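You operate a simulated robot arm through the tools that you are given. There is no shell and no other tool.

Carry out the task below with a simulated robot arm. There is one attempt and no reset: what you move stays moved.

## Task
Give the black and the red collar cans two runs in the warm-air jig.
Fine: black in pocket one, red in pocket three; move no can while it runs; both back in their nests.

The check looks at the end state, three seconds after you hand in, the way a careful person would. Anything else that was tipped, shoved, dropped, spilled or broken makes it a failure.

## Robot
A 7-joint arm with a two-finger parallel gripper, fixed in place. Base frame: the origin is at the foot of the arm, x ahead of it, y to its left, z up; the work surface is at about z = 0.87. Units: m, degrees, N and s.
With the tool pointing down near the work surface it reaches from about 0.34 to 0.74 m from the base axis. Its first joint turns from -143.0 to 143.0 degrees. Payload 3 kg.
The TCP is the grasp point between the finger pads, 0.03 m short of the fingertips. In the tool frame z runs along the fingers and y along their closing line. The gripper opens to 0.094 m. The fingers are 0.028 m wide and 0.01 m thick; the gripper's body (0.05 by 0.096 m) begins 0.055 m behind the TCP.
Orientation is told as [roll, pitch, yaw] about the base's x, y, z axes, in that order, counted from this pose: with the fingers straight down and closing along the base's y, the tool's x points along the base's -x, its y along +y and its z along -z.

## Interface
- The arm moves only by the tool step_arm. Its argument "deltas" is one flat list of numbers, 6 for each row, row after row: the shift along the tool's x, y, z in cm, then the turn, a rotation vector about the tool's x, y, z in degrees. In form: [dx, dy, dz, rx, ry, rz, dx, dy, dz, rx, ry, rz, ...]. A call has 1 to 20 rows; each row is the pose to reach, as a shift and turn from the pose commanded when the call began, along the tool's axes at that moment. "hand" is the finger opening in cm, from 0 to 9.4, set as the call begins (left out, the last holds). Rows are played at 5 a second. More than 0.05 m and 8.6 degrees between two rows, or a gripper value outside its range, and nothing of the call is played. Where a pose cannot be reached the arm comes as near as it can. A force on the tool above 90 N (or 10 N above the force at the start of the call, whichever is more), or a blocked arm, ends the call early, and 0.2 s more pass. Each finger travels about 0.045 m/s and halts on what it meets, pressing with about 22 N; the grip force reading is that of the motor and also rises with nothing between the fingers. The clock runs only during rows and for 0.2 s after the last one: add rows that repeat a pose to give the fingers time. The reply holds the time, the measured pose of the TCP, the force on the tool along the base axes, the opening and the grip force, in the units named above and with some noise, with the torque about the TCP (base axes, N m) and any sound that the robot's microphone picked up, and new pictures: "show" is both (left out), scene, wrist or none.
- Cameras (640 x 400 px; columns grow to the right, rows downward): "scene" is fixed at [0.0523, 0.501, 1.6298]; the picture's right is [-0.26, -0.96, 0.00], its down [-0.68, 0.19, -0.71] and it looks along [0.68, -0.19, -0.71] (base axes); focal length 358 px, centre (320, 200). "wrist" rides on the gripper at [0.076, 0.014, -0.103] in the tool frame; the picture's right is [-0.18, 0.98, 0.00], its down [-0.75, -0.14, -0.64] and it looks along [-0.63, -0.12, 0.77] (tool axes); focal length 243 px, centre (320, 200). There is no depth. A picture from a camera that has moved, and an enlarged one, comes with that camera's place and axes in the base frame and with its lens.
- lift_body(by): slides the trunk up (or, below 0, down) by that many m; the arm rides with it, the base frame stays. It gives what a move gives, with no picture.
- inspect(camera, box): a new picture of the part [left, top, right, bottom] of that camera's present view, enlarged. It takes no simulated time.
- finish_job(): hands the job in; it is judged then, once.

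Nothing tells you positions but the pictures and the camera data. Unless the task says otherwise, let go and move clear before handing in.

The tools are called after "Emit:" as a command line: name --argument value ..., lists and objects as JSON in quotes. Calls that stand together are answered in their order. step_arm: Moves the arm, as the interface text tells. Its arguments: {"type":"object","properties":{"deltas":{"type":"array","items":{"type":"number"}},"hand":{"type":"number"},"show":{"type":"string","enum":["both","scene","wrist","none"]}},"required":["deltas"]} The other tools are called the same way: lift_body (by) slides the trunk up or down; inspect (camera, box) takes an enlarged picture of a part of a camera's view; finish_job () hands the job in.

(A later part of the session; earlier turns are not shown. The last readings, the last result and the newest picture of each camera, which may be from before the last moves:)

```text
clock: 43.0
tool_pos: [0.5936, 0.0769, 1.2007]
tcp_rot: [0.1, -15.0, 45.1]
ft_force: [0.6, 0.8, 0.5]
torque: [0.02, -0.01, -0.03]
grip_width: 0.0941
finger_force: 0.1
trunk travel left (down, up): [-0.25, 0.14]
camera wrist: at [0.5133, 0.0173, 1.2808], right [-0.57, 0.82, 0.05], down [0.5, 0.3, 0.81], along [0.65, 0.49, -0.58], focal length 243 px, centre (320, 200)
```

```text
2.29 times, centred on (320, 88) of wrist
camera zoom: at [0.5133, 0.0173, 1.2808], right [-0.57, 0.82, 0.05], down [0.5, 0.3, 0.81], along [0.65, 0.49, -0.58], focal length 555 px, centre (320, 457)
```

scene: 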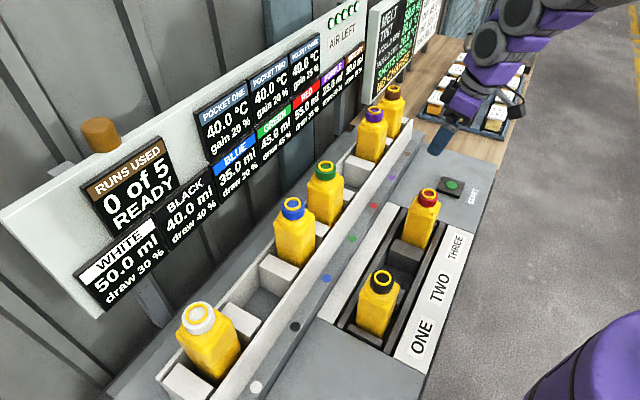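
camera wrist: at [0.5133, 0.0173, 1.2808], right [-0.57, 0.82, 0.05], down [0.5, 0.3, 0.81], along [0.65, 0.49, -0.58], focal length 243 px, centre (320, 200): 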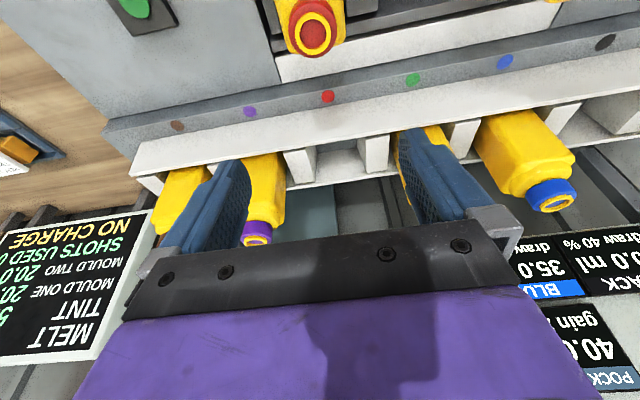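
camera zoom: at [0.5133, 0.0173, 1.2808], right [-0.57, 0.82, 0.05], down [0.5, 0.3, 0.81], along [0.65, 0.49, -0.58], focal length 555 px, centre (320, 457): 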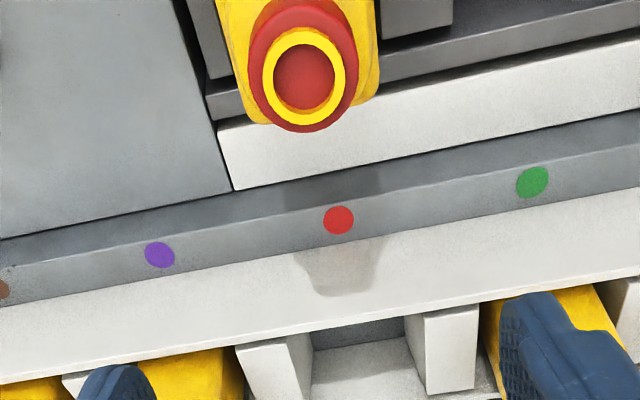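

Both cans stand upright in pockets one and three. The START button is near (0.718, -0.098, 0.89), so I'll bring the tool back to vertical, close the fingers and hover above it.

Emit:
step_arm --deltas '[0.683, -4.256, -0.183, 0, 3, 0, 1.366, -8.512, -0.366, 0, 6, 0, 2.049, -12.768, -0.549, 0, 9, 0, 2.732, -17.024, -0.732, 0, 12, 0, 3.415, -21.28, -0.915, 0, 15, 0, 4.45, -21.28, 2.95, 0, 15, 0, 5.485, -21.28, 6.81, 0, 15, 0, 6.0, -21.28, 8.745, 0, 15, 0, 6.0, -21.28, 8.745, 0, 15, 0, 6.0, -21.28, 8.745, 0, 15, 0]' --hand 0

Emit:
inspect --camera "wrist" --box '[220, 30, 420, 155]'

Emit:
inspect --camera "scene" --box '[380, 110, 540, 230]'

```text
clock: 45.2
tool_pos: [0.7169, -0.0973, 1.1005]
tcp_rot: [0.0, -0.2, 44.9]
ft_force: [-0.1, 1.0, 0.1]
torque: [0.0, 0.02, -0.01]
grip_width: 0.0003
finger_force: 22.4
trunk travel left (down, up): [-0.25, 0.14]
camera wrist: at [0.6532, -0.14, 1.2038], right [-0.56, 0.83, 0.0], down [0.63, 0.43, 0.64], along [0.53, 0.36, -0.77], focal length 243 px, centre (320, 200)
```

scene: 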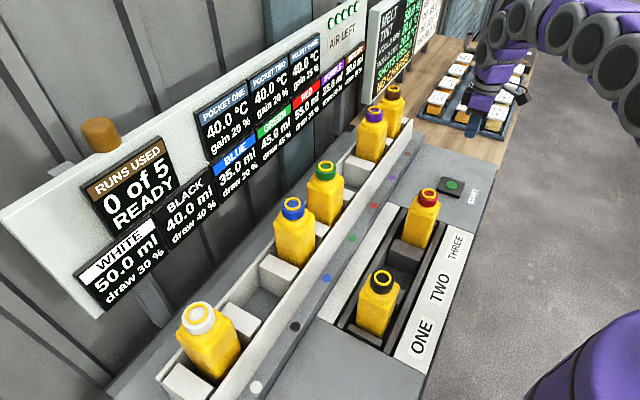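
wrist: 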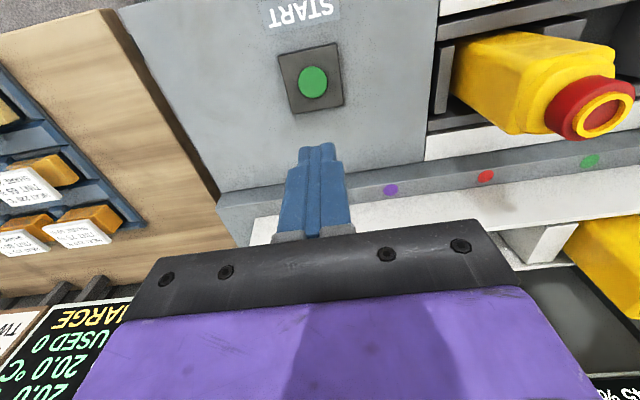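

```text
3.20 times, centred on (320, 92) of wrist
camera zoom: at [0.6532, -0.14, 1.2038], right [-0.56, 0.83, 0.0], down [0.63, 0.43, 0.64], along [0.53, 0.36, -0.77], focal length 776 px, centre (320, 544)
```

zoom: 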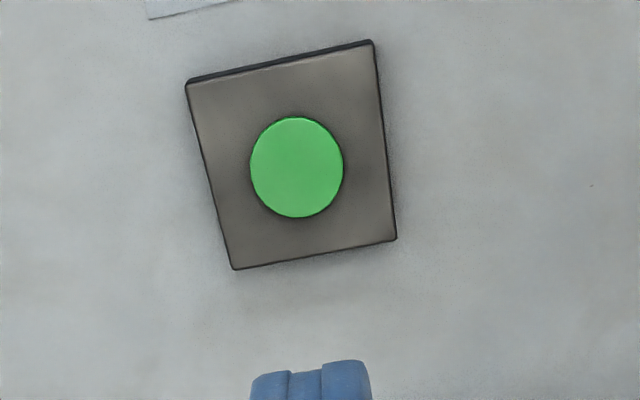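

```text
3.33 times, centred on (460, 170) of scene
camera zoom: at [0.0523, 0.501, 1.6298], right [-0.26, -0.96, 0.0], down [-0.68, 0.19, -0.71], along [0.68, -0.19, -0.71], focal length 1192 px, centre (-147, 300)
```

zoom: 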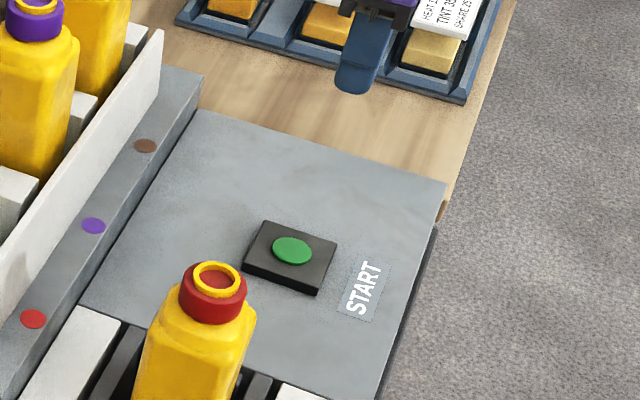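

The button top comes out at about (0.7235, -0.1025, 0.885). I'll shift 0.8 cm along the row and lower until the fingertips are about 3 cm above it.

Emit:
step_arm --deltas '[-0.1, -0.83, 2, 0, 0, 0, -0.1, -0.83, 6, 0, 0, 0, -0.1, -0.83, 10, 0, 0, 0, -0.1, -0.83, 13, 0, 0, 0, -0.1, -0.83, 15, 0, 0, 0, -0.1, -0.83, 15, 0, 0, 0]'

Emit:
inspect --camera "wrist" --box '[220, 60, 420, 185]'

Emit:
inspect --camera "scene" --box '[400, 130, 528, 210]'

```text
clock: 46.6
tool_pos: [0.7234, -0.1031, 0.9541]
tcp_rot: [0.0, -0.1, 45.0]
ft_force: [0.1, 0.5, 0.1]
torque: [0.0, -0.01, -0.01]
grip_width: 0.0
finger_force: 21.5
trunk travel left (down, up): [-0.25, 0.14]
camera wrist: at [0.6599, -0.1452, 1.0566], right [-0.56, 0.83, 0.0], down [0.63, 0.43, 0.64], along [0.53, 0.36, -0.77], focal length 243 px, centre (320, 200)
```

scene: 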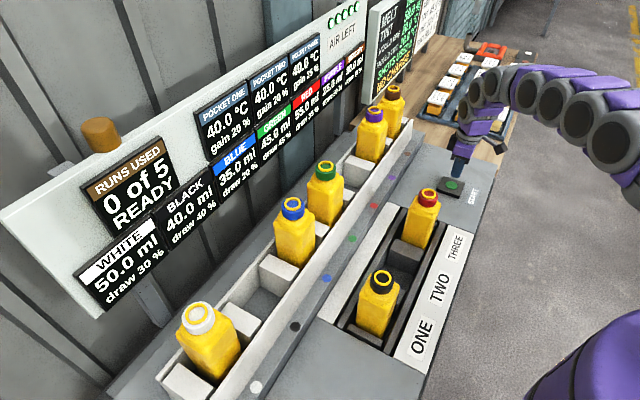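
wrist: 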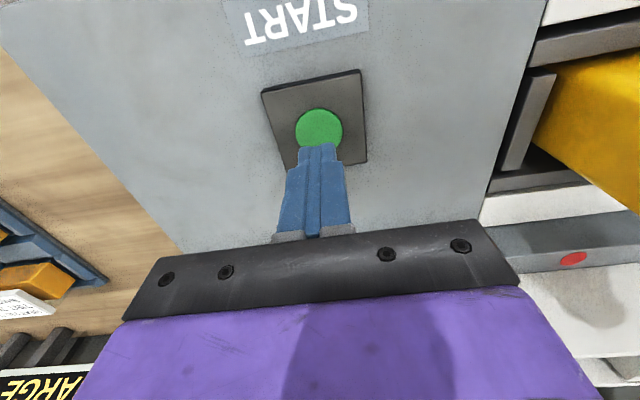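

```text
3.20 times, centred on (320, 122) of wrist
camera zoom: at [0.6599, -0.1452, 1.0566], right [-0.56, 0.83, 0.0], down [0.63, 0.43, 0.64], along [0.53, 0.36, -0.77], focal length 776 px, centre (320, 448)
```

zoom: 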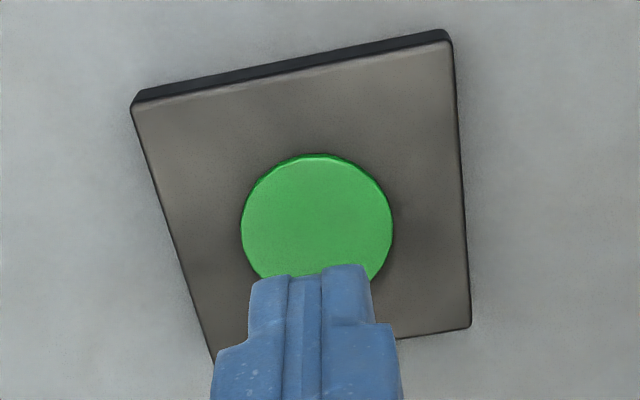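

```text
5.00 times, centred on (464, 170) of scene
camera zoom: at [0.0523, 0.501, 1.6298], right [-0.26, -0.96, 0.0], down [-0.68, 0.19, -0.71], along [0.68, -0.19, -0.71], focal length 1788 px, centre (-400, 350)
```

zoom: 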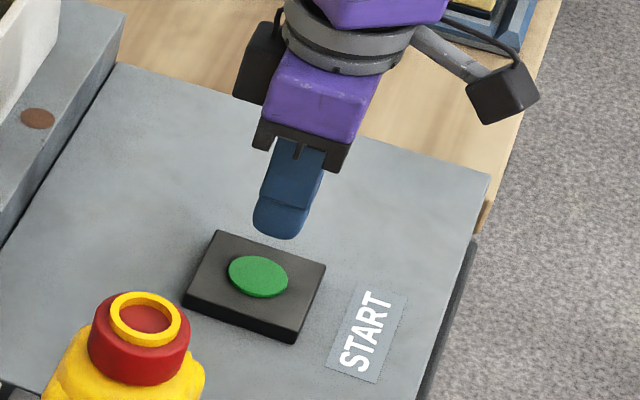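

The button is right under the closed fingertips, about 4 cm below them. I'll press down slowly and stop on contact.

Emit:
step_arm --deltas '[0, 0, 2, 0, 0, 0, 0, 0, 3, 0, 0, 0, 0, 0, 3.5, 0, 0, 0, 0, 0, 3.8, 0, 0, 0, 0, 0, 4.0, 0, 0, 0, 0, 0, 4.15, 0, 0, 0, 0, 0, 4.3, 0, 0, 0]'

```text
clock: 48.2
tool_pos: [0.7225, -0.1033, 0.9123]
tcp_rot: [-0.1, -0.3, 44.9]
ft_force: [7.8, -2.5, 37.7]
torque: [-0.3, 0.08, 0.36]
grip_width: 0.0
finger_force: 22.1
trunk travel left (down, up): [-0.25, 0.14]
camera wrist: at [0.6589, -0.1462, 1.0149], right [-0.56, 0.83, 0.0], down [0.63, 0.43, 0.65], along [0.53, 0.36, -0.76], focal length 243 px, centre (320, 200)
```

scene: 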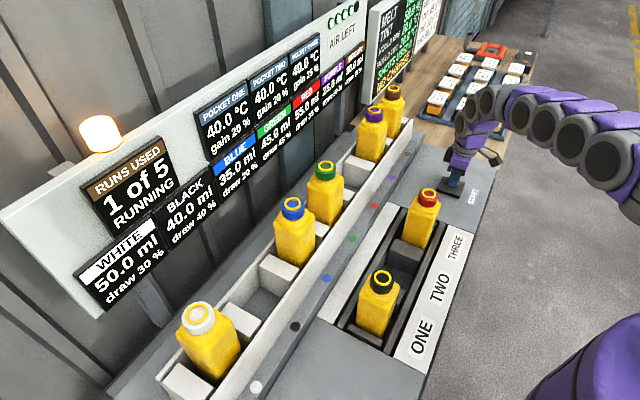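
wrist: 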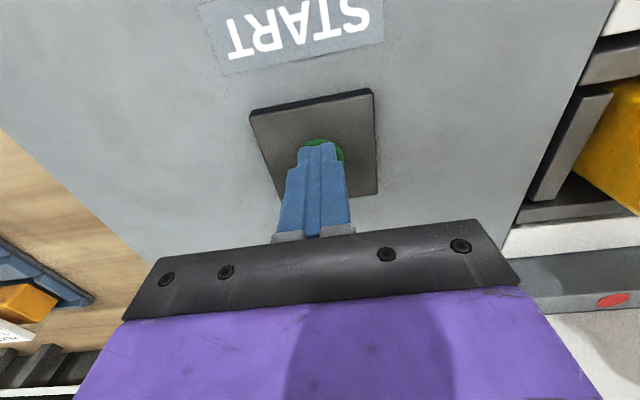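

The board reads "1 of 5 RUNNING" with the lamp lit, so the press registered. I'll lift off the button and wait, without touching any can.

Emit:
step_arm --deltas '[0, 0, -1, 0, 0, 0, 0, 0, -3, 0, 0, 0, 0, 0, -5, 0, 0, 0, 0, 0, -5, 0, 0, 0, 0, 0, -5, 0, 0, 0, 0, 0, -5, 0, 0, 0, 0, 0, -5, 0, 0, 0, 0, 0, -5, 0, 0, 0, 0, 0, -5, 0, 0, 0, 0, 0, -5, 0, 0, 0]'

Emit:
inspect --camera "scene" --box '[60, 0, 380, 200]'

```text
clock: 50.4
tool_pos: [0.7239, -0.1036, 0.9586]
tcp_rot: [0.1, 0.1, 45.0]
ft_force: [0.8, 0.3, 0.1]
torque: [0.02, 0.0, 0.0]
grip_width: 0.0
finger_force: 21.6
trunk travel left (down, up): [-0.25, 0.14]
camera wrist: at [0.6606, -0.1465, 1.0622], right [-0.56, 0.83, 0.0], down [0.63, 0.43, 0.64], along [0.53, 0.36, -0.77], focal length 243 px, centre (320, 200)
```

scene: 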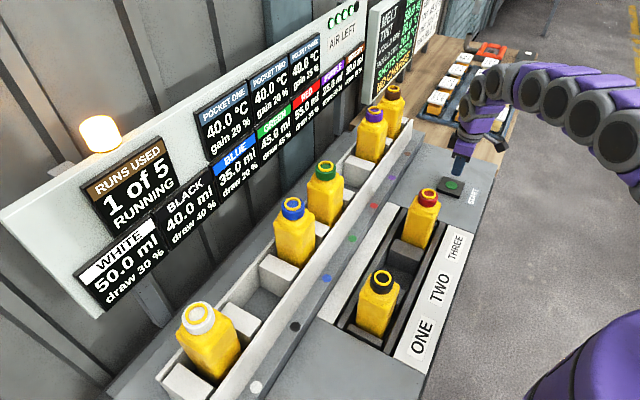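
wrist: 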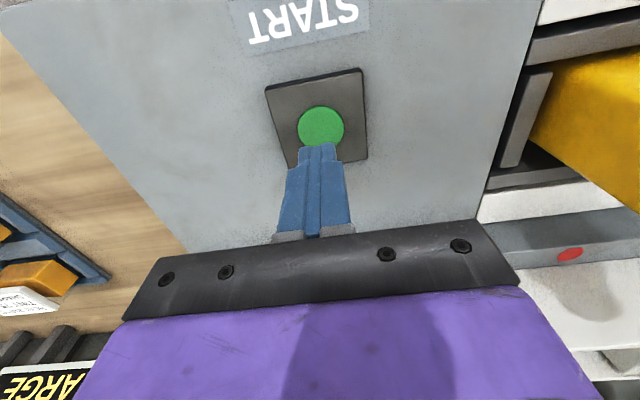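

```text
2.00 times, centred on (220, 100) of scene
camera zoom: at [0.0523, 0.501, 1.6298], right [-0.26, -0.96, 0.0], down [-0.68, 0.19, -0.71], along [0.68, -0.19, -0.71], focal length 715 px, centre (520, 400)
```

zoom: 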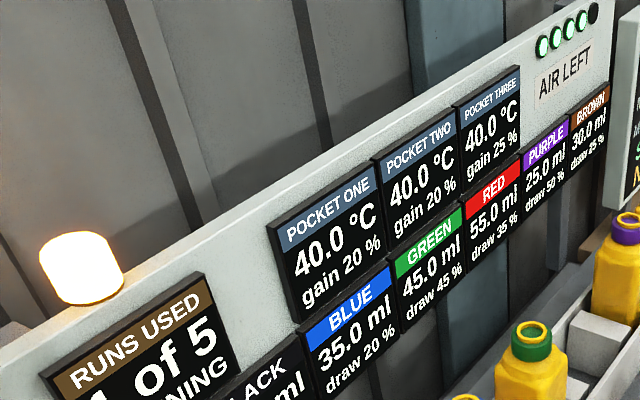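

Run one is in progress with four air lamps left. I'll hold still and wait.

Emit:
step_arm --deltas '[0, 0, 0, 0, 0, 0, 0, 0, 0, 0, 0, 0, 0, 0, 0, 0, 0, 0, 0, 0, 0, 0, 0, 0, 0, 0, 0, 0, 0, 0, 0, 0, 0, 0, 0, 0, 0, 0, 0, 0, 0, 0, 0, 0, 0, 0, 0, 0, 0, 0, 0, 0, 0, 0, 0, 0, 0, 0, 0, 0, 0, 0, 0, 0, 0, 0, 0, 0, 0, 0, 0, 0, 0, 0, 0, 0, 0, 0, 0, 0, 0, 0, 0, 0, 0, 0, 0, 0, 0, 0, 0, 0, 0, 0, 0, 0, 0, 0, 0, 0, 0, 0, 0, 0, 0, 0, 0, 0, 0, 0, 0, 0, 0, 0, 0, 0, 0, 0, 0, 0]' --show "scene"

```text
clock: 54.6
tool_pos: [0.7238, -0.1026, 0.9589]
tcp_rot: [0.1, 0.1, 45.0]
ft_force: [-0.4, 0.3, -0.1]
torque: [-0.01, 0.01, -0.02]
grip_width: 0.0
finger_force: 21.9
trunk travel left (down, up): [-0.25, 0.14]
```

scene: 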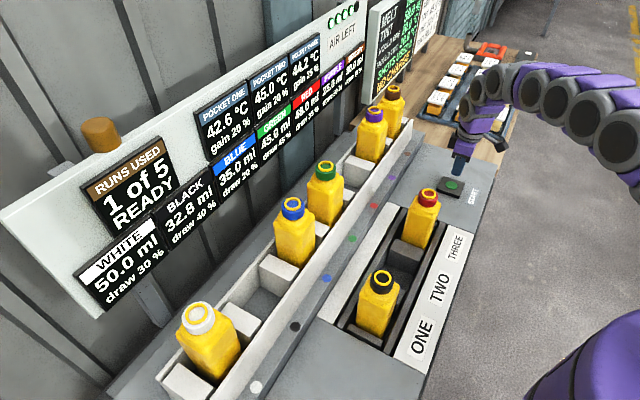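

Run one is finished and the board says READY, with black drawn down to 32.8 ml and red also reduced. I'll press START once more for run two.

Emit:
step_arm --deltas '[0, 0, 2.5, 0, 0, 0, 0, 0, 3.7, 0, 0, 0, 0, 0, 4.2, 0, 0, 0, 0, 0, 4.5, 0, 0, 0, 0, 0, 4.7, 0, 0, 0, 0, 0, 4.85, 0, 0, 0, 0, 0, 5.0, 0, 0, 0]' --show "scene"

```text
clock: 56.2
tool_pos: [0.7238, -0.1047, 0.9118]
tcp_rot: [-0.2, -0.3, 45.1]
ft_force: [7.3, -3.0, 35.6]
torque: [-0.32, 0.13, 0.15]
grip_width: 0.0001
finger_force: 21.3
trunk travel left (down, up): [-0.25, 0.14]
```

scene: 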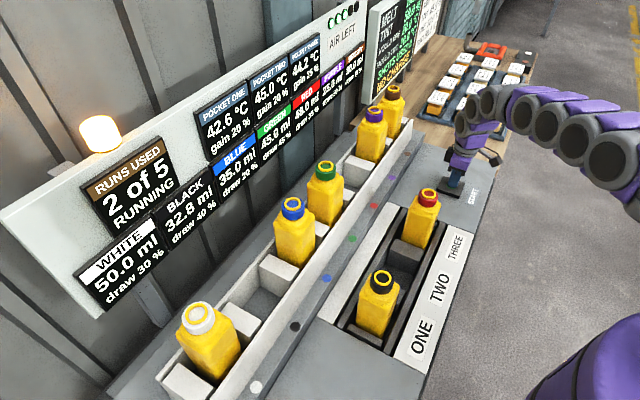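

Run two has started, and the board shows "2 of 5 RUNNING". I'll lift off the button and wait it out.

Emit:
step_arm --deltas '[0, 0, -1, 0, 0, 0, 0, 0, -3, 0, 0, 0, 0, 0, -6, 0, 0, 0, 0, 0, -9, 0, 0, 0, 0, 0, -9, 0, 0, 0, 0, 0, -9, 0, 0, 0, 0, 0, -9, 0, 0, 0, 0, 0, -9, 0, 0, 0, 0, 0, -9, 0, 0, 0, 0, 0, -9, 0, 0, 0, 0, 0, -9, 0, 0, 0, 0, 0, -9, 0, 0, 0, 0, 0, -9, 0, 0, 0, 0, 0, -9, 0, 0, 0, 0, 0, -9, 0, 0, 0, 0, 0, -9, 0, 0, 0, 0, 0, -9, 0, 0, 0, 0, 0, -9, 0, 0, 0, 0, 0, -9, 0, 0, 0, 0, 0, -9, 0, 0, 0]' --show "scene"

Emit:
step_arm --deltas '[0, 0, 0, 0, 0, 0, 0, 0, 0, 0, 0, 0, 0, 0, 0, 0, 0, 0, 0, 0, 0, 0, 0, 0, 0, 0, 0, 0, 0, 0, 0, 0, 0, 0, 0, 0, 0, 0, 0, 0, 0, 0, 0, 0, 0, 0, 0, 0, 0, 0, 0, 0, 0, 0, 0, 0, 0, 0, 0, 0, 0, 0, 0, 0, 0, 0, 0, 0, 0, 0, 0, 0, 0, 0, 0, 0, 0, 0, 0, 0, 0, 0, 0, 0, 0, 0, 0, 0, 0, 0]'

Emit:
inspect --camera "scene" --box '[60, 0, 380, 200]'

```text
clock: 60.4
tool_pos: [0.7215, -0.1048, 0.9968]
tcp_rot: [0.2, -0.1, 45.0]
ft_force: [0.4, -0.9, 0.5]
torque: [0.0, 0.0, -0.01]
grip_width: 0.0
finger_force: 21.5
trunk travel left (down, up): [-0.25, 0.14]
```

scene: 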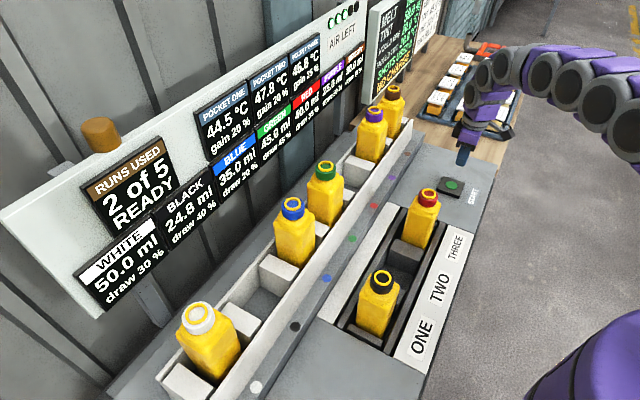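

```text
clock: 63.6
tool_pos: [0.7238, -0.1044, 0.9966]
tcp_rot: [0.1, -0.1, 45.0]
ft_force: [-0.6, -0.8, -0.5]
torque: [0.02, -0.01, -0.02]
grip_width: 0.0
finger_force: 22.3
trunk travel left (down, up): [-0.25, 0.14]
camera wrist: at [0.6591, -0.1478, 1.1002], right [-0.56, 0.83, 0.0], down [0.63, 0.43, 0.64], along [0.53, 0.36, -0.77], focal length 243 px, centre (320, 200)
```

scene: 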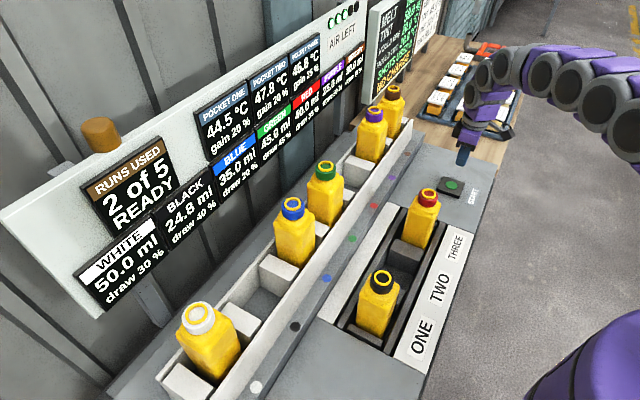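
wrist: 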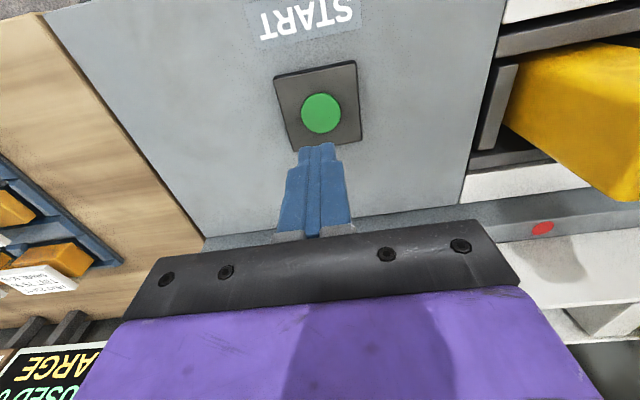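

```text
2.00 times, centred on (220, 100) of scene
camera zoom: at [0.0523, 0.501, 1.6298], right [-0.26, -0.96, 0.0], down [-0.68, 0.19, -0.71], along [0.68, -0.19, -0.71], focal length 715 px, centre (520, 400)
```

zoom: 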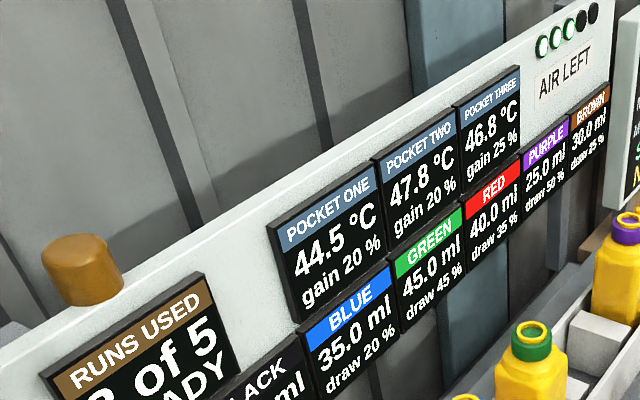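

Both runs are complete and the board says READY (2 of 5 used). I'll rise, open the fingers and go back over red in pocket three with the 15° tilt.

Emit:
step_arm --deltas '[0, 0, -5, 0, 0, 0, 0, 0, -10, 0, 0, 0, 0, 0, -15, 0, 0, 0, 0, 0, -20, 0, 0, 0, -0.686, 4.42, -20.3, 0, -3, 0, -1.372, 8.84, -20.3, 0, -6, 0, -2.058, 13.27, -20.3, 0, -9, 0, -2.744, 17.69, -20.3, 0, -12, 0, -3.43, 22.11, -20.3, 0, -15, 0, -3.43, 22.11, -20.3, 0, -15, 0, -3.43, 22.11, -20.3, 0, -15, 0]' --hand 9.4

Emit:
inspect --camera "wrist" --box '[180, 0, 460, 175]'

```text
clock: 66.0
tool_pos: [0.5897, 0.0793, 1.2015]
tcp_rot: [0.0, -15.0, 44.9]
ft_force: [0.2, 1.2, 1.1]
torque: [-0.01, -0.02, 0.02]
grip_width: 0.094
finger_force: 0.0
trunk travel left (down, up): [-0.25, 0.14]
camera wrist: at [0.5087, 0.0204, 1.2822], right [-0.57, 0.82, 0.05], down [0.5, 0.3, 0.82], along [0.66, 0.49, -0.58], focal length 243 px, centre (320, 200)
```

scene: 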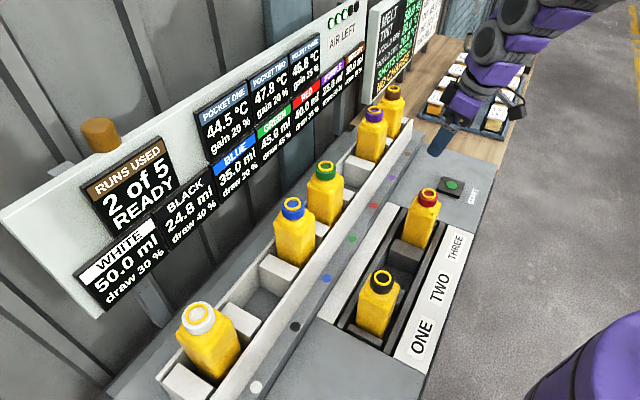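
wrist: 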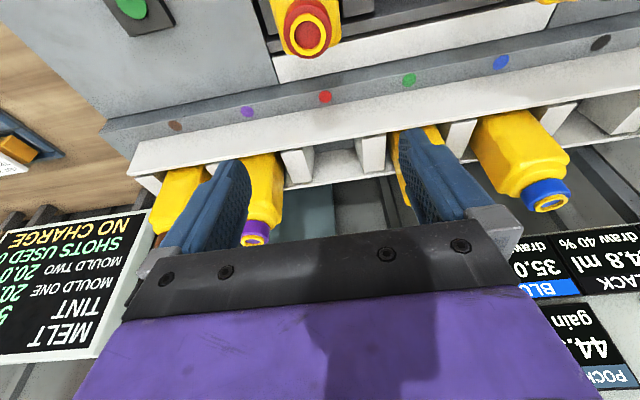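

```text
2.29 times, centred on (320, 88) of wrist
camera zoom: at [0.5087, 0.0204, 1.2822], right [-0.57, 0.82, 0.05], down [0.5, 0.3, 0.82], along [0.66, 0.49, -0.58], focal length 555 px, centre (320, 457)
```

zoom: 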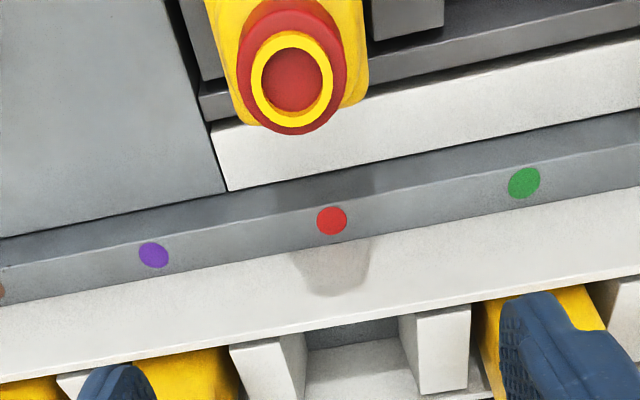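

Red's ring is at about (0.5896, 0.077), nearly under the tool. I'll lower to just above the collar and recheck the alignment.

Emit:
step_arm --deltas '[1.035, -0.16, 3.864, 0, 0, 0, 2.07, -0.16, 7.728, 0, 0, 0, 3.106, -0.16, 11.592, 0, 0, 0, 3.623, -0.16, 13.524, 0, 0, 0, 4.141, -0.16, 15.456, 0, 0, 0, 4.141, -0.16, 15.456, 0, 0, 0]' --hand 9.4

Emit:
inspect --camera "wrist" --box '[220, 100, 420, 225]'

```text
clock: 67.4
tool_pos: [0.5891, 0.0765, 1.0426]
tcp_rot: [0.1, -15.0, 45.0]
ft_force: [-0.6, 0.3, 0.1]
torque: [0.01, 0.02, 0.0]
grip_width: 0.0941
finger_force: 0.1
trunk travel left (down, up): [-0.25, 0.14]
camera wrist: at [0.5092, 0.017, 1.1217], right [-0.57, 0.82, 0.05], down [0.5, 0.3, 0.82], along [0.66, 0.49, -0.58], focal length 243 px, centre (320, 200)
```

scene: 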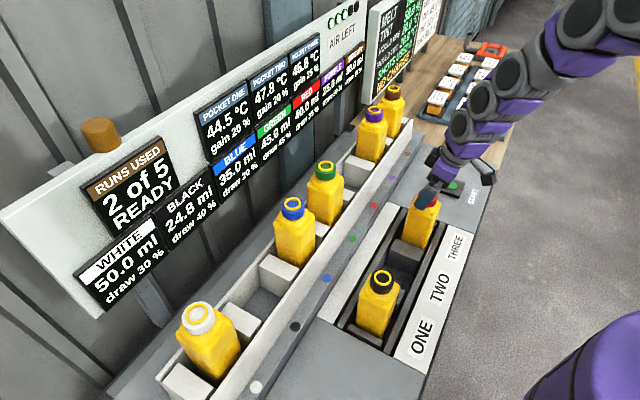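
wrist: 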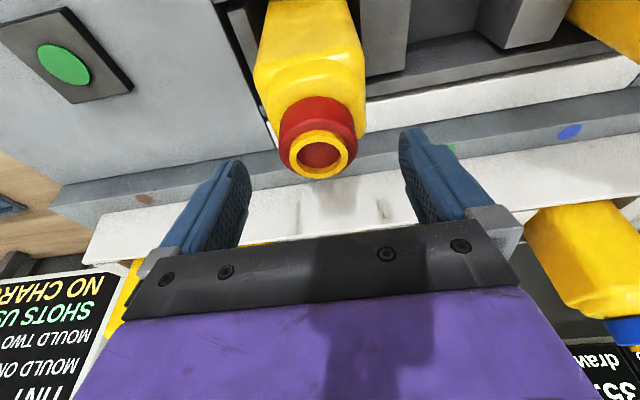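

```text
3.20 times, centred on (320, 162) of wrist
camera zoom: at [0.5092, 0.017, 1.1217], right [-0.57, 0.82, 0.05], down [0.5, 0.3, 0.82], along [0.66, 0.49, -0.58], focal length 776 px, centre (320, 320)
```

zoom: 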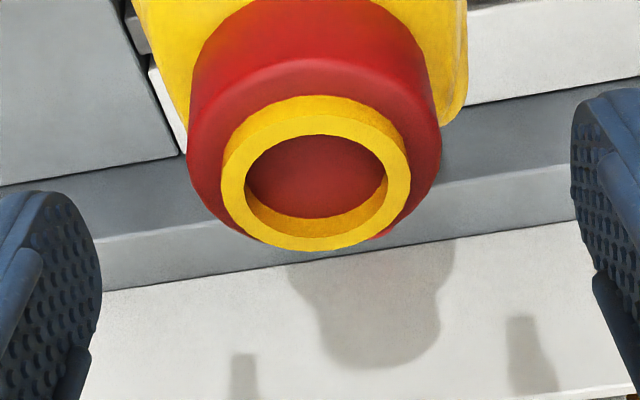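

The alignment is within 2 mm. I'll lower to the same relative gripping height as before and close.

Emit:
step_arm --deltas '[-0.19, 0, 0.05, 0, 0, 0, 0.328, 0, 1.982, 0, 0, 0, 0.845, 0, 3.914, 0, 0, 0, 1.415, 0, 6.039, 0, 0, 0, 1.415, 0, 6.039, 0, 0, 0]' --hand 9.4

Emit:
inspect --camera "wrist" --box '[180, 60, 460, 235]'

```text
clock: 68.6
tool_pos: [0.591, 0.0779, 0.9785]
tcp_rot: [0.0, -15.0, 45.0]
ft_force: [0.8, -0.3, 0.8]
torque: [0.02, 0.02, 0.0]
grip_width: 0.0938
finger_force: 0.2
trunk travel left (down, up): [-0.25, 0.14]
camera wrist: at [0.5106, 0.0188, 1.0588], right [-0.57, 0.82, 0.05], down [0.5, 0.3, 0.82], along [0.66, 0.49, -0.58], focal length 243 px, centre (320, 200)
```

scene: 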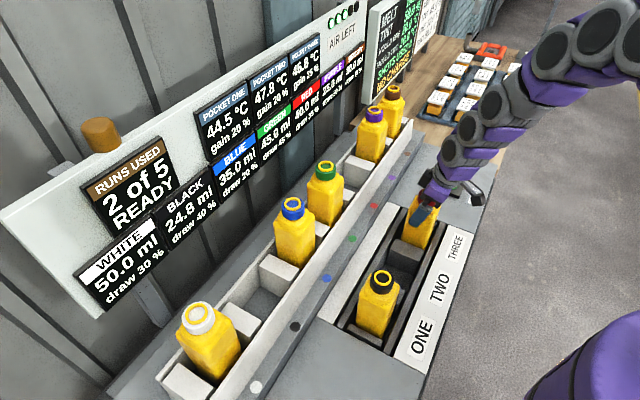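
wrist: 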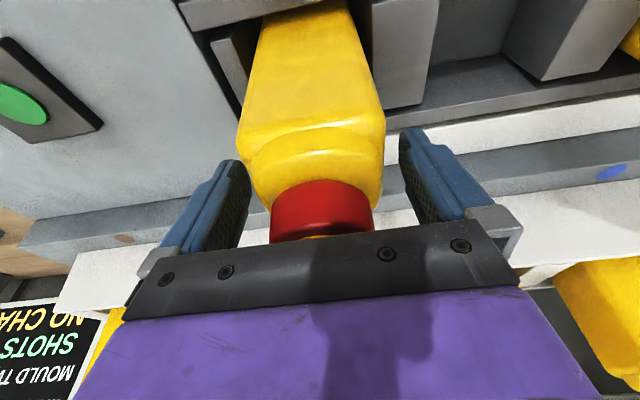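

```text
2.29 times, centred on (320, 148) of wrist
camera zoom: at [0.5106, 0.0188, 1.0588], right [-0.57, 0.82, 0.05], down [0.5, 0.3, 0.82], along [0.66, 0.49, -0.58], focal length 555 px, centre (320, 320)
```

zoom: 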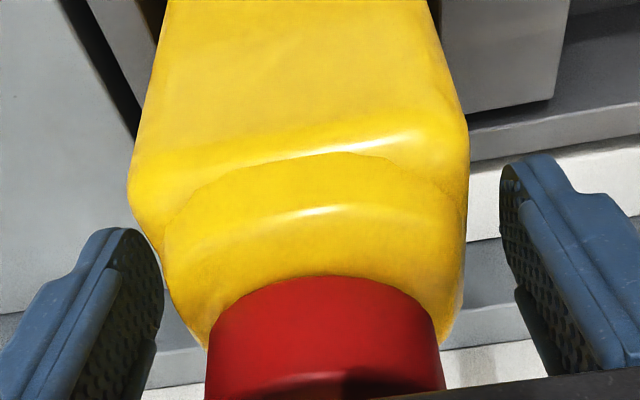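

The view matches the earlier grip. I'll close the fingers.

Emit:
step_arm --deltas '[0, 0, 0, 0, 0, 0, 0, 0, 0, 0, 0, 0, 0, 0, 0, 0, 0, 0, 0, 0, 0, 0, 0, 0, 0, 0, 0, 0, 0, 0, 0, 0, 0, 0, 0, 0]' --hand 4.0 --show "wrist"

```text
clock: 70.0
tool_pos: [0.592, 0.0786, 0.9785]
tcp_rot: [0.0, -15.0, 44.9]
ft_force: [-0.8, 0.0, 0.7]
torque: [0.01, -0.03, -0.02]
grip_width: 0.0739
finger_force: 21.9
trunk travel left (down, up): [-0.25, 0.14]
camera wrist: at [0.5109, 0.0188, 1.0586], right [-0.57, 0.82, 0.05], down [0.5, 0.3, 0.82], along [0.65, 0.49, -0.58], focal length 243 px, centre (320, 200)
```

wrist: 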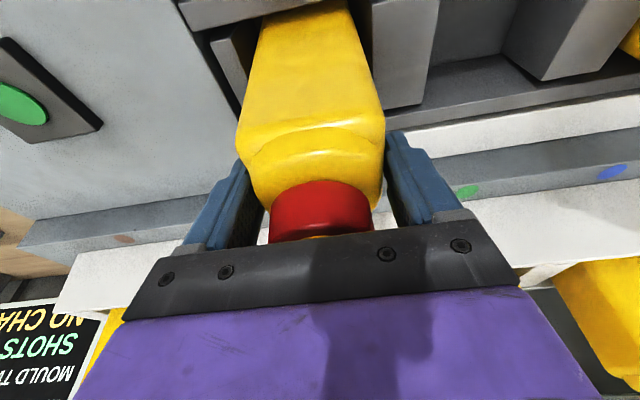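

Gripped. I'll lift straight up 22 cm, keeping the tilt.

Emit:
step_arm --deltas '[-0.259, 0, -0.966, 0, 0, 0, -0.776, 0, -2.898, 0, 0, 0, -1.553, 0, -5.796, 0, 0, 0, -2.329, 0, -8.694, 0, 0, 0, -3.106, 0, -11.592, 0, 0, 0, -3.882, 0, -14.49, 0, 0, 0, -4.658, 0, -17.388, 0, 0, 0, -5.435, 0, -20.286, 0, 0, 0, -5.694, 0, -21.252, 0, 0, 0, -5.694, 0, -21.252, 0, 0, 0, -5.694, 0, -21.252, 0, 0, 0]'

```text
clock: 72.4
tool_pos: [0.5917, 0.0766, 1.1968]
tcp_rot: [0.1, -15.0, 44.9]
ft_force: [0.0, 0.1, -1.4]
torque: [-0.01, -0.01, 0.05]
grip_width: 0.074
finger_force: 22.0
trunk travel left (down, up): [-0.25, 0.14]
camera wrist: at [0.5108, 0.0166, 1.2772], right [-0.57, 0.82, 0.05], down [0.5, 0.3, 0.81], along [0.65, 0.49, -0.58], focal length 243 px, centre (320, 200)
```

scene: 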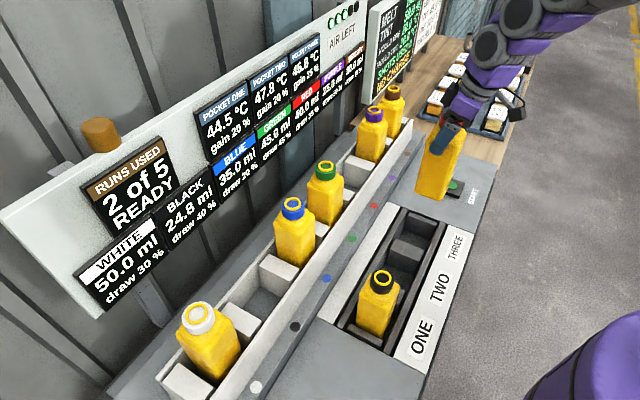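
wrist: 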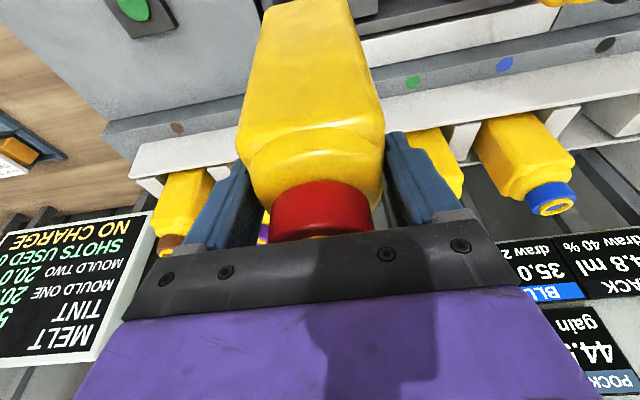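

Red is up and hanging straight. I'll carry it straight back out over its own nest, the one with the red dot.

Emit:
step_arm --deltas '[-2.47, 0.03, 0.66, 0, 0, 0, -6.17, 0.09, 1.65, 0, 0, 0, -9.66, 0.14, 2.59, 0, 0, 0, -13.16, 0.19, 3.53, 0, 0, 0, -16.45, 0.23, 4.41, 0, 0, 0, -18.92, 0.27, 5.07, 0, 0, 0, -20.56, 0.29, 5.51, 0, 0, 0, -20.56, 0.29, 5.51, 0, 0, 0, -20.56, 0.29, 5.51, 0, 0, 0]'

Emit:
inspect --camera "scene" --box '[290, 60, 450, 180]'

Emit:
inspect --camera "wrist" --box '[180, 0, 460, 175]'

```text
clock: 74.4
tool_pos: [0.7428, 0.2315, 1.2008]
tcp_rot: [0.1, -15.0, 45.0]
ft_force: [-0.6, -0.7, -1.2]
torque: [0.0, 0.01, 0.02]
grip_width: 0.0736
finger_force: 22.1
trunk travel left (down, up): [-0.25, 0.14]
camera wrist: at [0.6622, 0.1724, 1.2795], right [-0.57, 0.82, 0.05], down [0.5, 0.3, 0.81], along [0.65, 0.49, -0.58], focal length 243 px, centre (320, 200)
```

scene: 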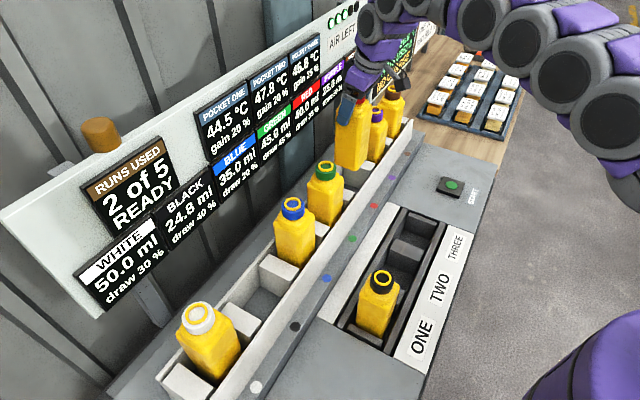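
wrist: 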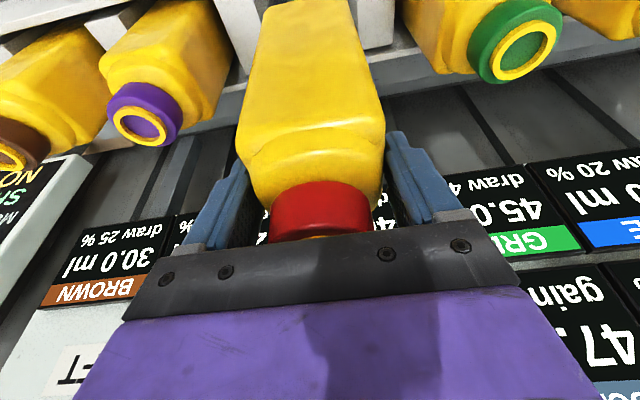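

```text
3.33 times, centred on (370, 120) of scene
camera zoom: at [0.0523, 0.501, 1.6298], right [-0.26, -0.96, 0.0], down [-0.68, 0.19, -0.71], along [0.68, -0.19, -0.71], focal length 1192 px, centre (153, 467)
```

zoom: 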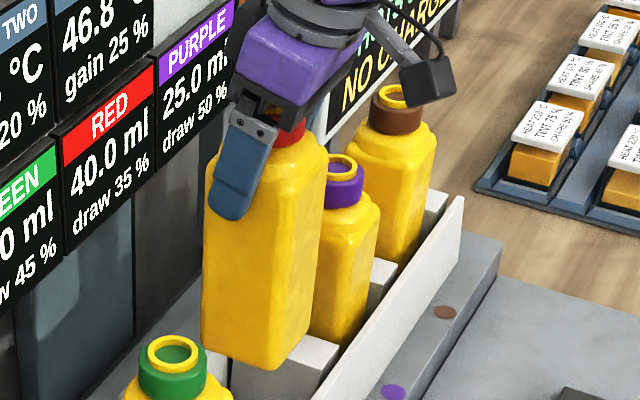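

```text
2.29 times, centred on (320, 88) of wrist
camera zoom: at [0.6622, 0.1724, 1.2795], right [-0.57, 0.82, 0.05], down [0.5, 0.3, 0.81], along [0.65, 0.49, -0.58], focal length 555 px, centre (320, 457)
```

zoom: 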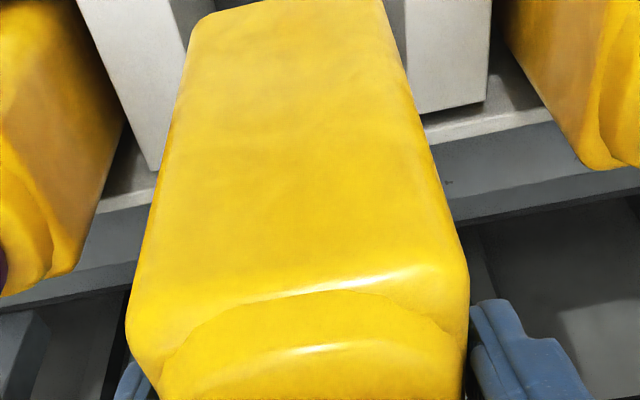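

Red is over its nest, with its neighbours just as they were at pick-up. I'll lower 8 cm to rail level with a small inward correction, and look.

Emit:
step_arm --deltas '[0.66, 0, 1.9, 0, 0, 0, 1.18, 0, 3.82, 0, 0, 0, 1.7, 0, 5.756, 0, 0, 0, 2.215, 0, 7.688, 0, 0, 0, 2.215, 0, 7.688, 0, 0, 0, 2.215, 0, 7.688, 0, 0, 0]'

Emit:
inspect --camera "scene" --box '[290, 80, 450, 200]'

Emit:
inspect --camera "wrist" --box '[180, 0, 460, 175]'

```text
clock: 75.8
tool_pos: [0.7403, 0.2321, 1.1207]
tcp_rot: [-0.1, -14.9, 45.0]
ft_force: [-0.9, -0.4, -0.8]
torque: [-0.02, -0.02, 0.02]
grip_width: 0.0736
finger_force: 21.7
trunk travel left (down, up): [-0.25, 0.14]
camera wrist: at [0.6595, 0.1717, 1.2002], right [-0.57, 0.82, 0.05], down [0.5, 0.3, 0.82], along [0.65, 0.49, -0.58], focal length 243 px, centre (320, 200)
```

scene: 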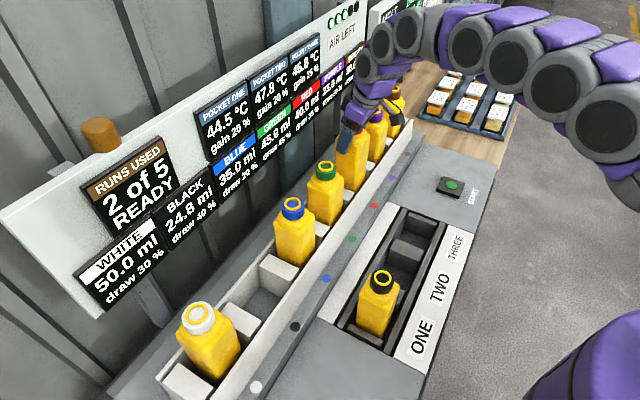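
wrist: 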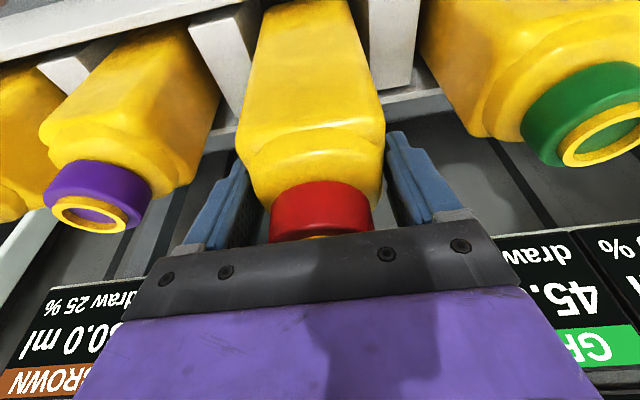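

```text
3.33 times, centred on (370, 140) of scene
camera zoom: at [0.0523, 0.501, 1.6298], right [-0.26, -0.96, 0.0], down [-0.68, 0.19, -0.71], along [0.68, -0.19, -0.71], focal length 1192 px, centre (153, 400)
```

zoom: 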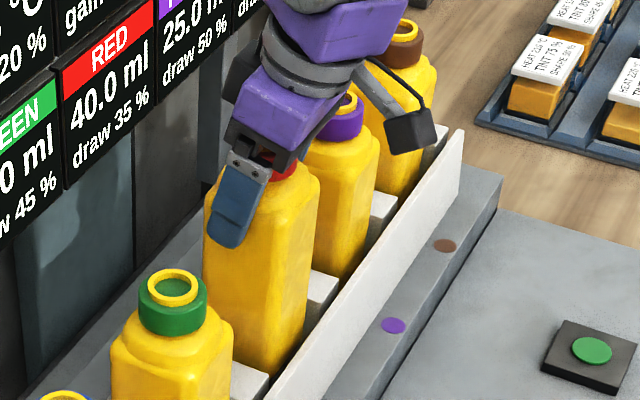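

```text
2.29 times, centred on (320, 88) of wrist
camera zoom: at [0.6595, 0.1717, 1.2002], right [-0.57, 0.82, 0.05], down [0.5, 0.3, 0.82], along [0.65, 0.49, -0.58], focal length 555 px, centre (320, 457)
```

zoom: 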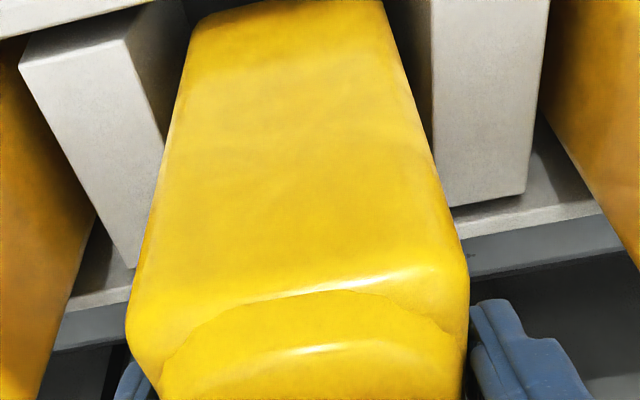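

It's well centred between the separators and behind the rail. I'll lower the last 4 cm slowly to the nest floor.

Emit:
step_arm --deltas '[0.259, 0, 0.966, 0, 0, 0, 0.518, 0, 1.932, 0, 0, 0, 0.776, 0, 2.898, 0, 0, 0, 0.906, 0, 3.381, 0, 0, 0, 0.983, 0, 3.671, 0, 0, 0, 1.035, 0, 3.864, 0, 0, 0, 1.074, 0, 4.009, 0, 0, 0, 1.074, 0, 4.009, 0, 0, 0]'

Emit:
inspect --camera "wrist" --box '[180, 0, 460, 175]'

```text
clock: 77.6
tool_pos: [0.7407, 0.2312, 1.0759]
tcp_rot: [-0.1, -15.1, 45.0]
ft_force: [-0.7, 1.4, 0.8]
torque: [0.07, 0.05, -0.01]
grip_width: 0.0738
finger_force: 22.2
trunk travel left (down, up): [-0.25, 0.14]
camera wrist: at [0.6597, 0.1709, 1.1567], right [-0.57, 0.82, 0.05], down [0.5, 0.3, 0.82], along [0.65, 0.49, -0.58], focal length 243 px, centre (320, 200)
```

scene: 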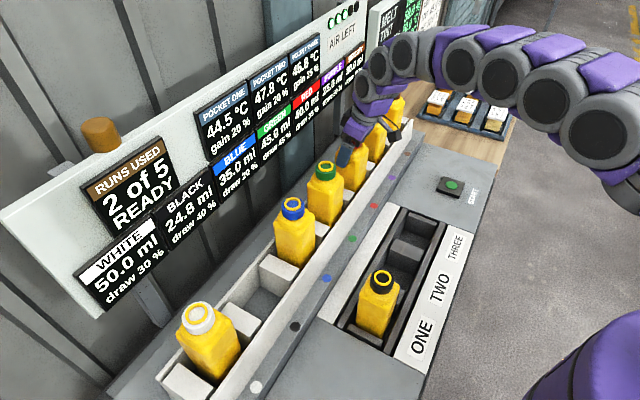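
wrist: 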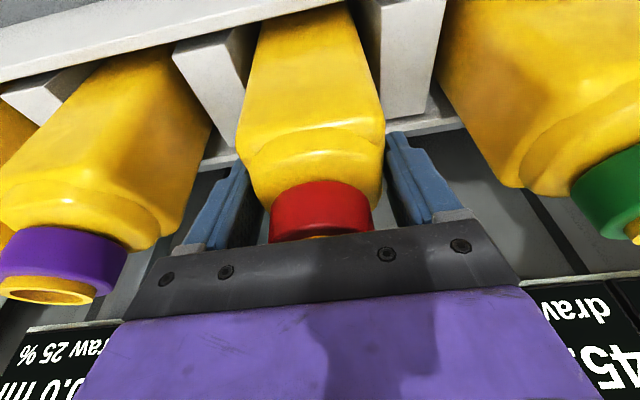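

```text
2.29 times, centred on (320, 88) of wrist
camera zoom: at [0.6597, 0.1709, 1.1567], right [-0.57, 0.82, 0.05], down [0.5, 0.3, 0.82], along [0.65, 0.49, -0.58], focal length 555 px, centre (320, 457)
```

zoom: 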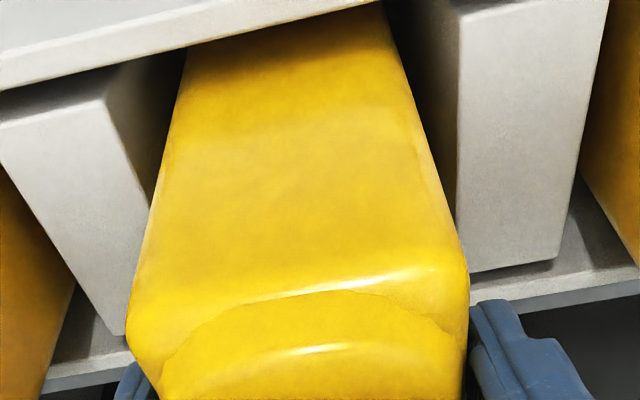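

It's just touching the floor. I'll go another 1.5 mm to be sure it's seated.

Emit:
step_arm --deltas '[0.026, 0, 0.097, 0, 0, 0, 0.039, 0, 0.145, 0, 0, 0, 0.039, 0, 0.145, 0, 0, 0]' --show "none"

```text
clock: 78.4
tool_pos: [0.7406, 0.2299, 1.0764]
tcp_rot: [0.0, -15.1, 45.1]
ft_force: [-0.7, 3.6, 10.2]
torque: [0.16, 0.16, -0.02]
grip_width: 0.074
finger_force: 22.1
trunk travel left (down, up): [-0.25, 0.14]
```

It's seated at 10 N. I'll ease off, open the fingers and rise straight up.

Emit:
step_arm --deltas '[-0.026, 0, -0.097, 0, 0, 0, -0.039, 0, -0.145, 0, 0, 0, -0.039, 0, -0.145, 0, 0, 0]' --show "none"

Emit:
step_arm --deltas '[0, 0, 0, 0, 0, 0, 0, 0, 0, 0, 0, 0, 0, 0, 0, 0, 0, 0, 0, 0, 0, 0, 0, 0, -0.259, 0, -0.966, 0, 0, 0, -0.776, 0, -2.898, 0, 0, 0, -1.553, 0, -5.796, 0, 0, 0, -2.588, 0, -9.66, 0, 0, 0, -3.235, 0, -12.075, 0, 0, 0, -3.235, 0, -12.075, 0, 0, 0]' --hand 9.4

Emit:
inspect --camera "wrist" --box '[180, 20, 460, 195]'

Emit:
inspect --camera "scene" --box '[290, 80, 450, 200]'

```text
clock: 79.2
tool_pos: [0.7395, 0.2287, 1.0755]
tcp_rot: [0.1, -14.9, 45.0]
ft_force: [1.0, -0.3, 0.0]
torque: [0.01, -0.01, -0.01]
grip_width: 0.0741
finger_force: 21.9
trunk travel left (down, up): [-0.25, 0.14]
```

```text
clock: 81.4
tool_pos: [0.7417, 0.2302, 1.2024]
tcp_rot: [-0.1, -15.1, 45.0]
ft_force: [-0.6, -0.2, -0.3]
torque: [-0.01, 0.01, -0.02]
grip_width: 0.094
finger_force: 0.1
trunk travel left (down, up): [-0.25, 0.14]
camera wrist: at [0.6607, 0.1709, 1.2819], right [-0.57, 0.82, 0.05], down [0.5, 0.3, 0.81], along [0.65, 0.49, -0.58], focal length 243 px, centre (320, 200)
```

scene: 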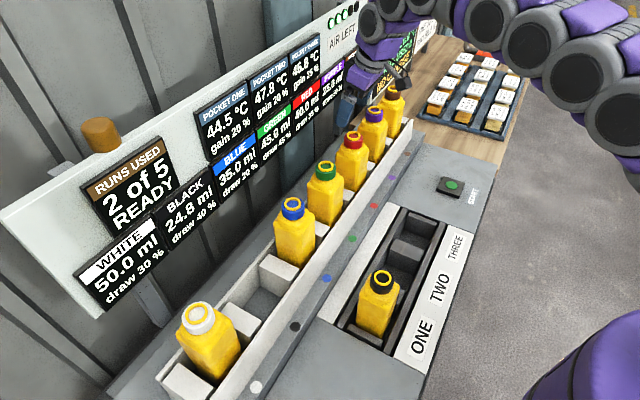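
wrist: 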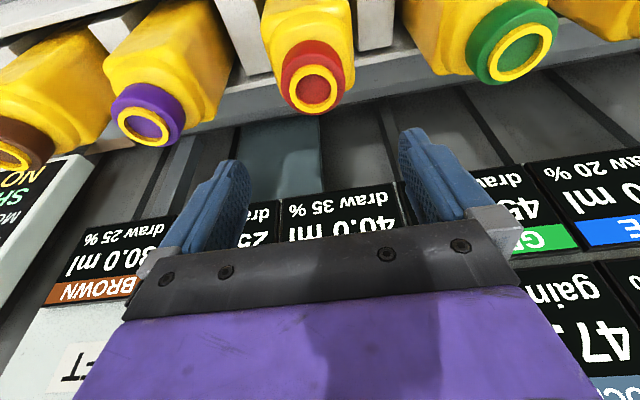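

```text
2.29 times, centred on (320, 108) of wrist
camera zoom: at [0.6607, 0.1709, 1.2819], right [-0.57, 0.82, 0.05], down [0.5, 0.3, 0.81], along [0.65, 0.49, -0.58], focal length 555 px, centre (320, 411)
```

zoom: 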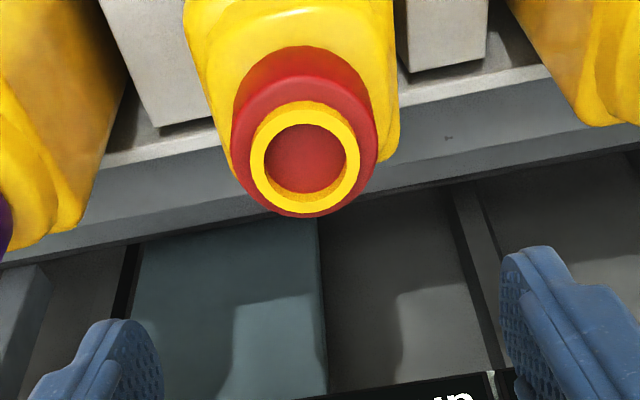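

```text
3.33 times, centred on (370, 140) of scene
camera zoom: at [0.0523, 0.501, 1.6298], right [-0.26, -0.96, 0.0], down [-0.68, 0.19, -0.71], along [0.68, -0.19, -0.71], focal length 1192 px, centre (153, 400)
```

zoom: 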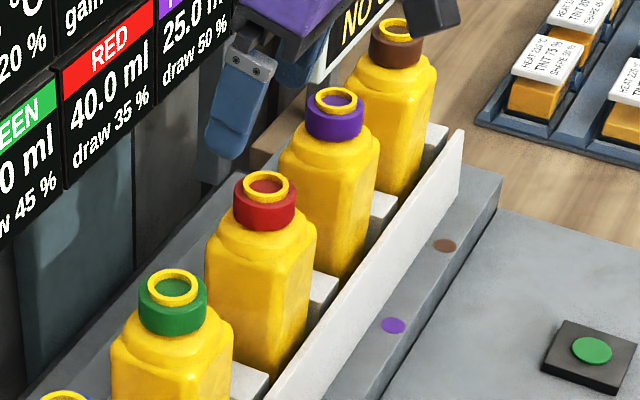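

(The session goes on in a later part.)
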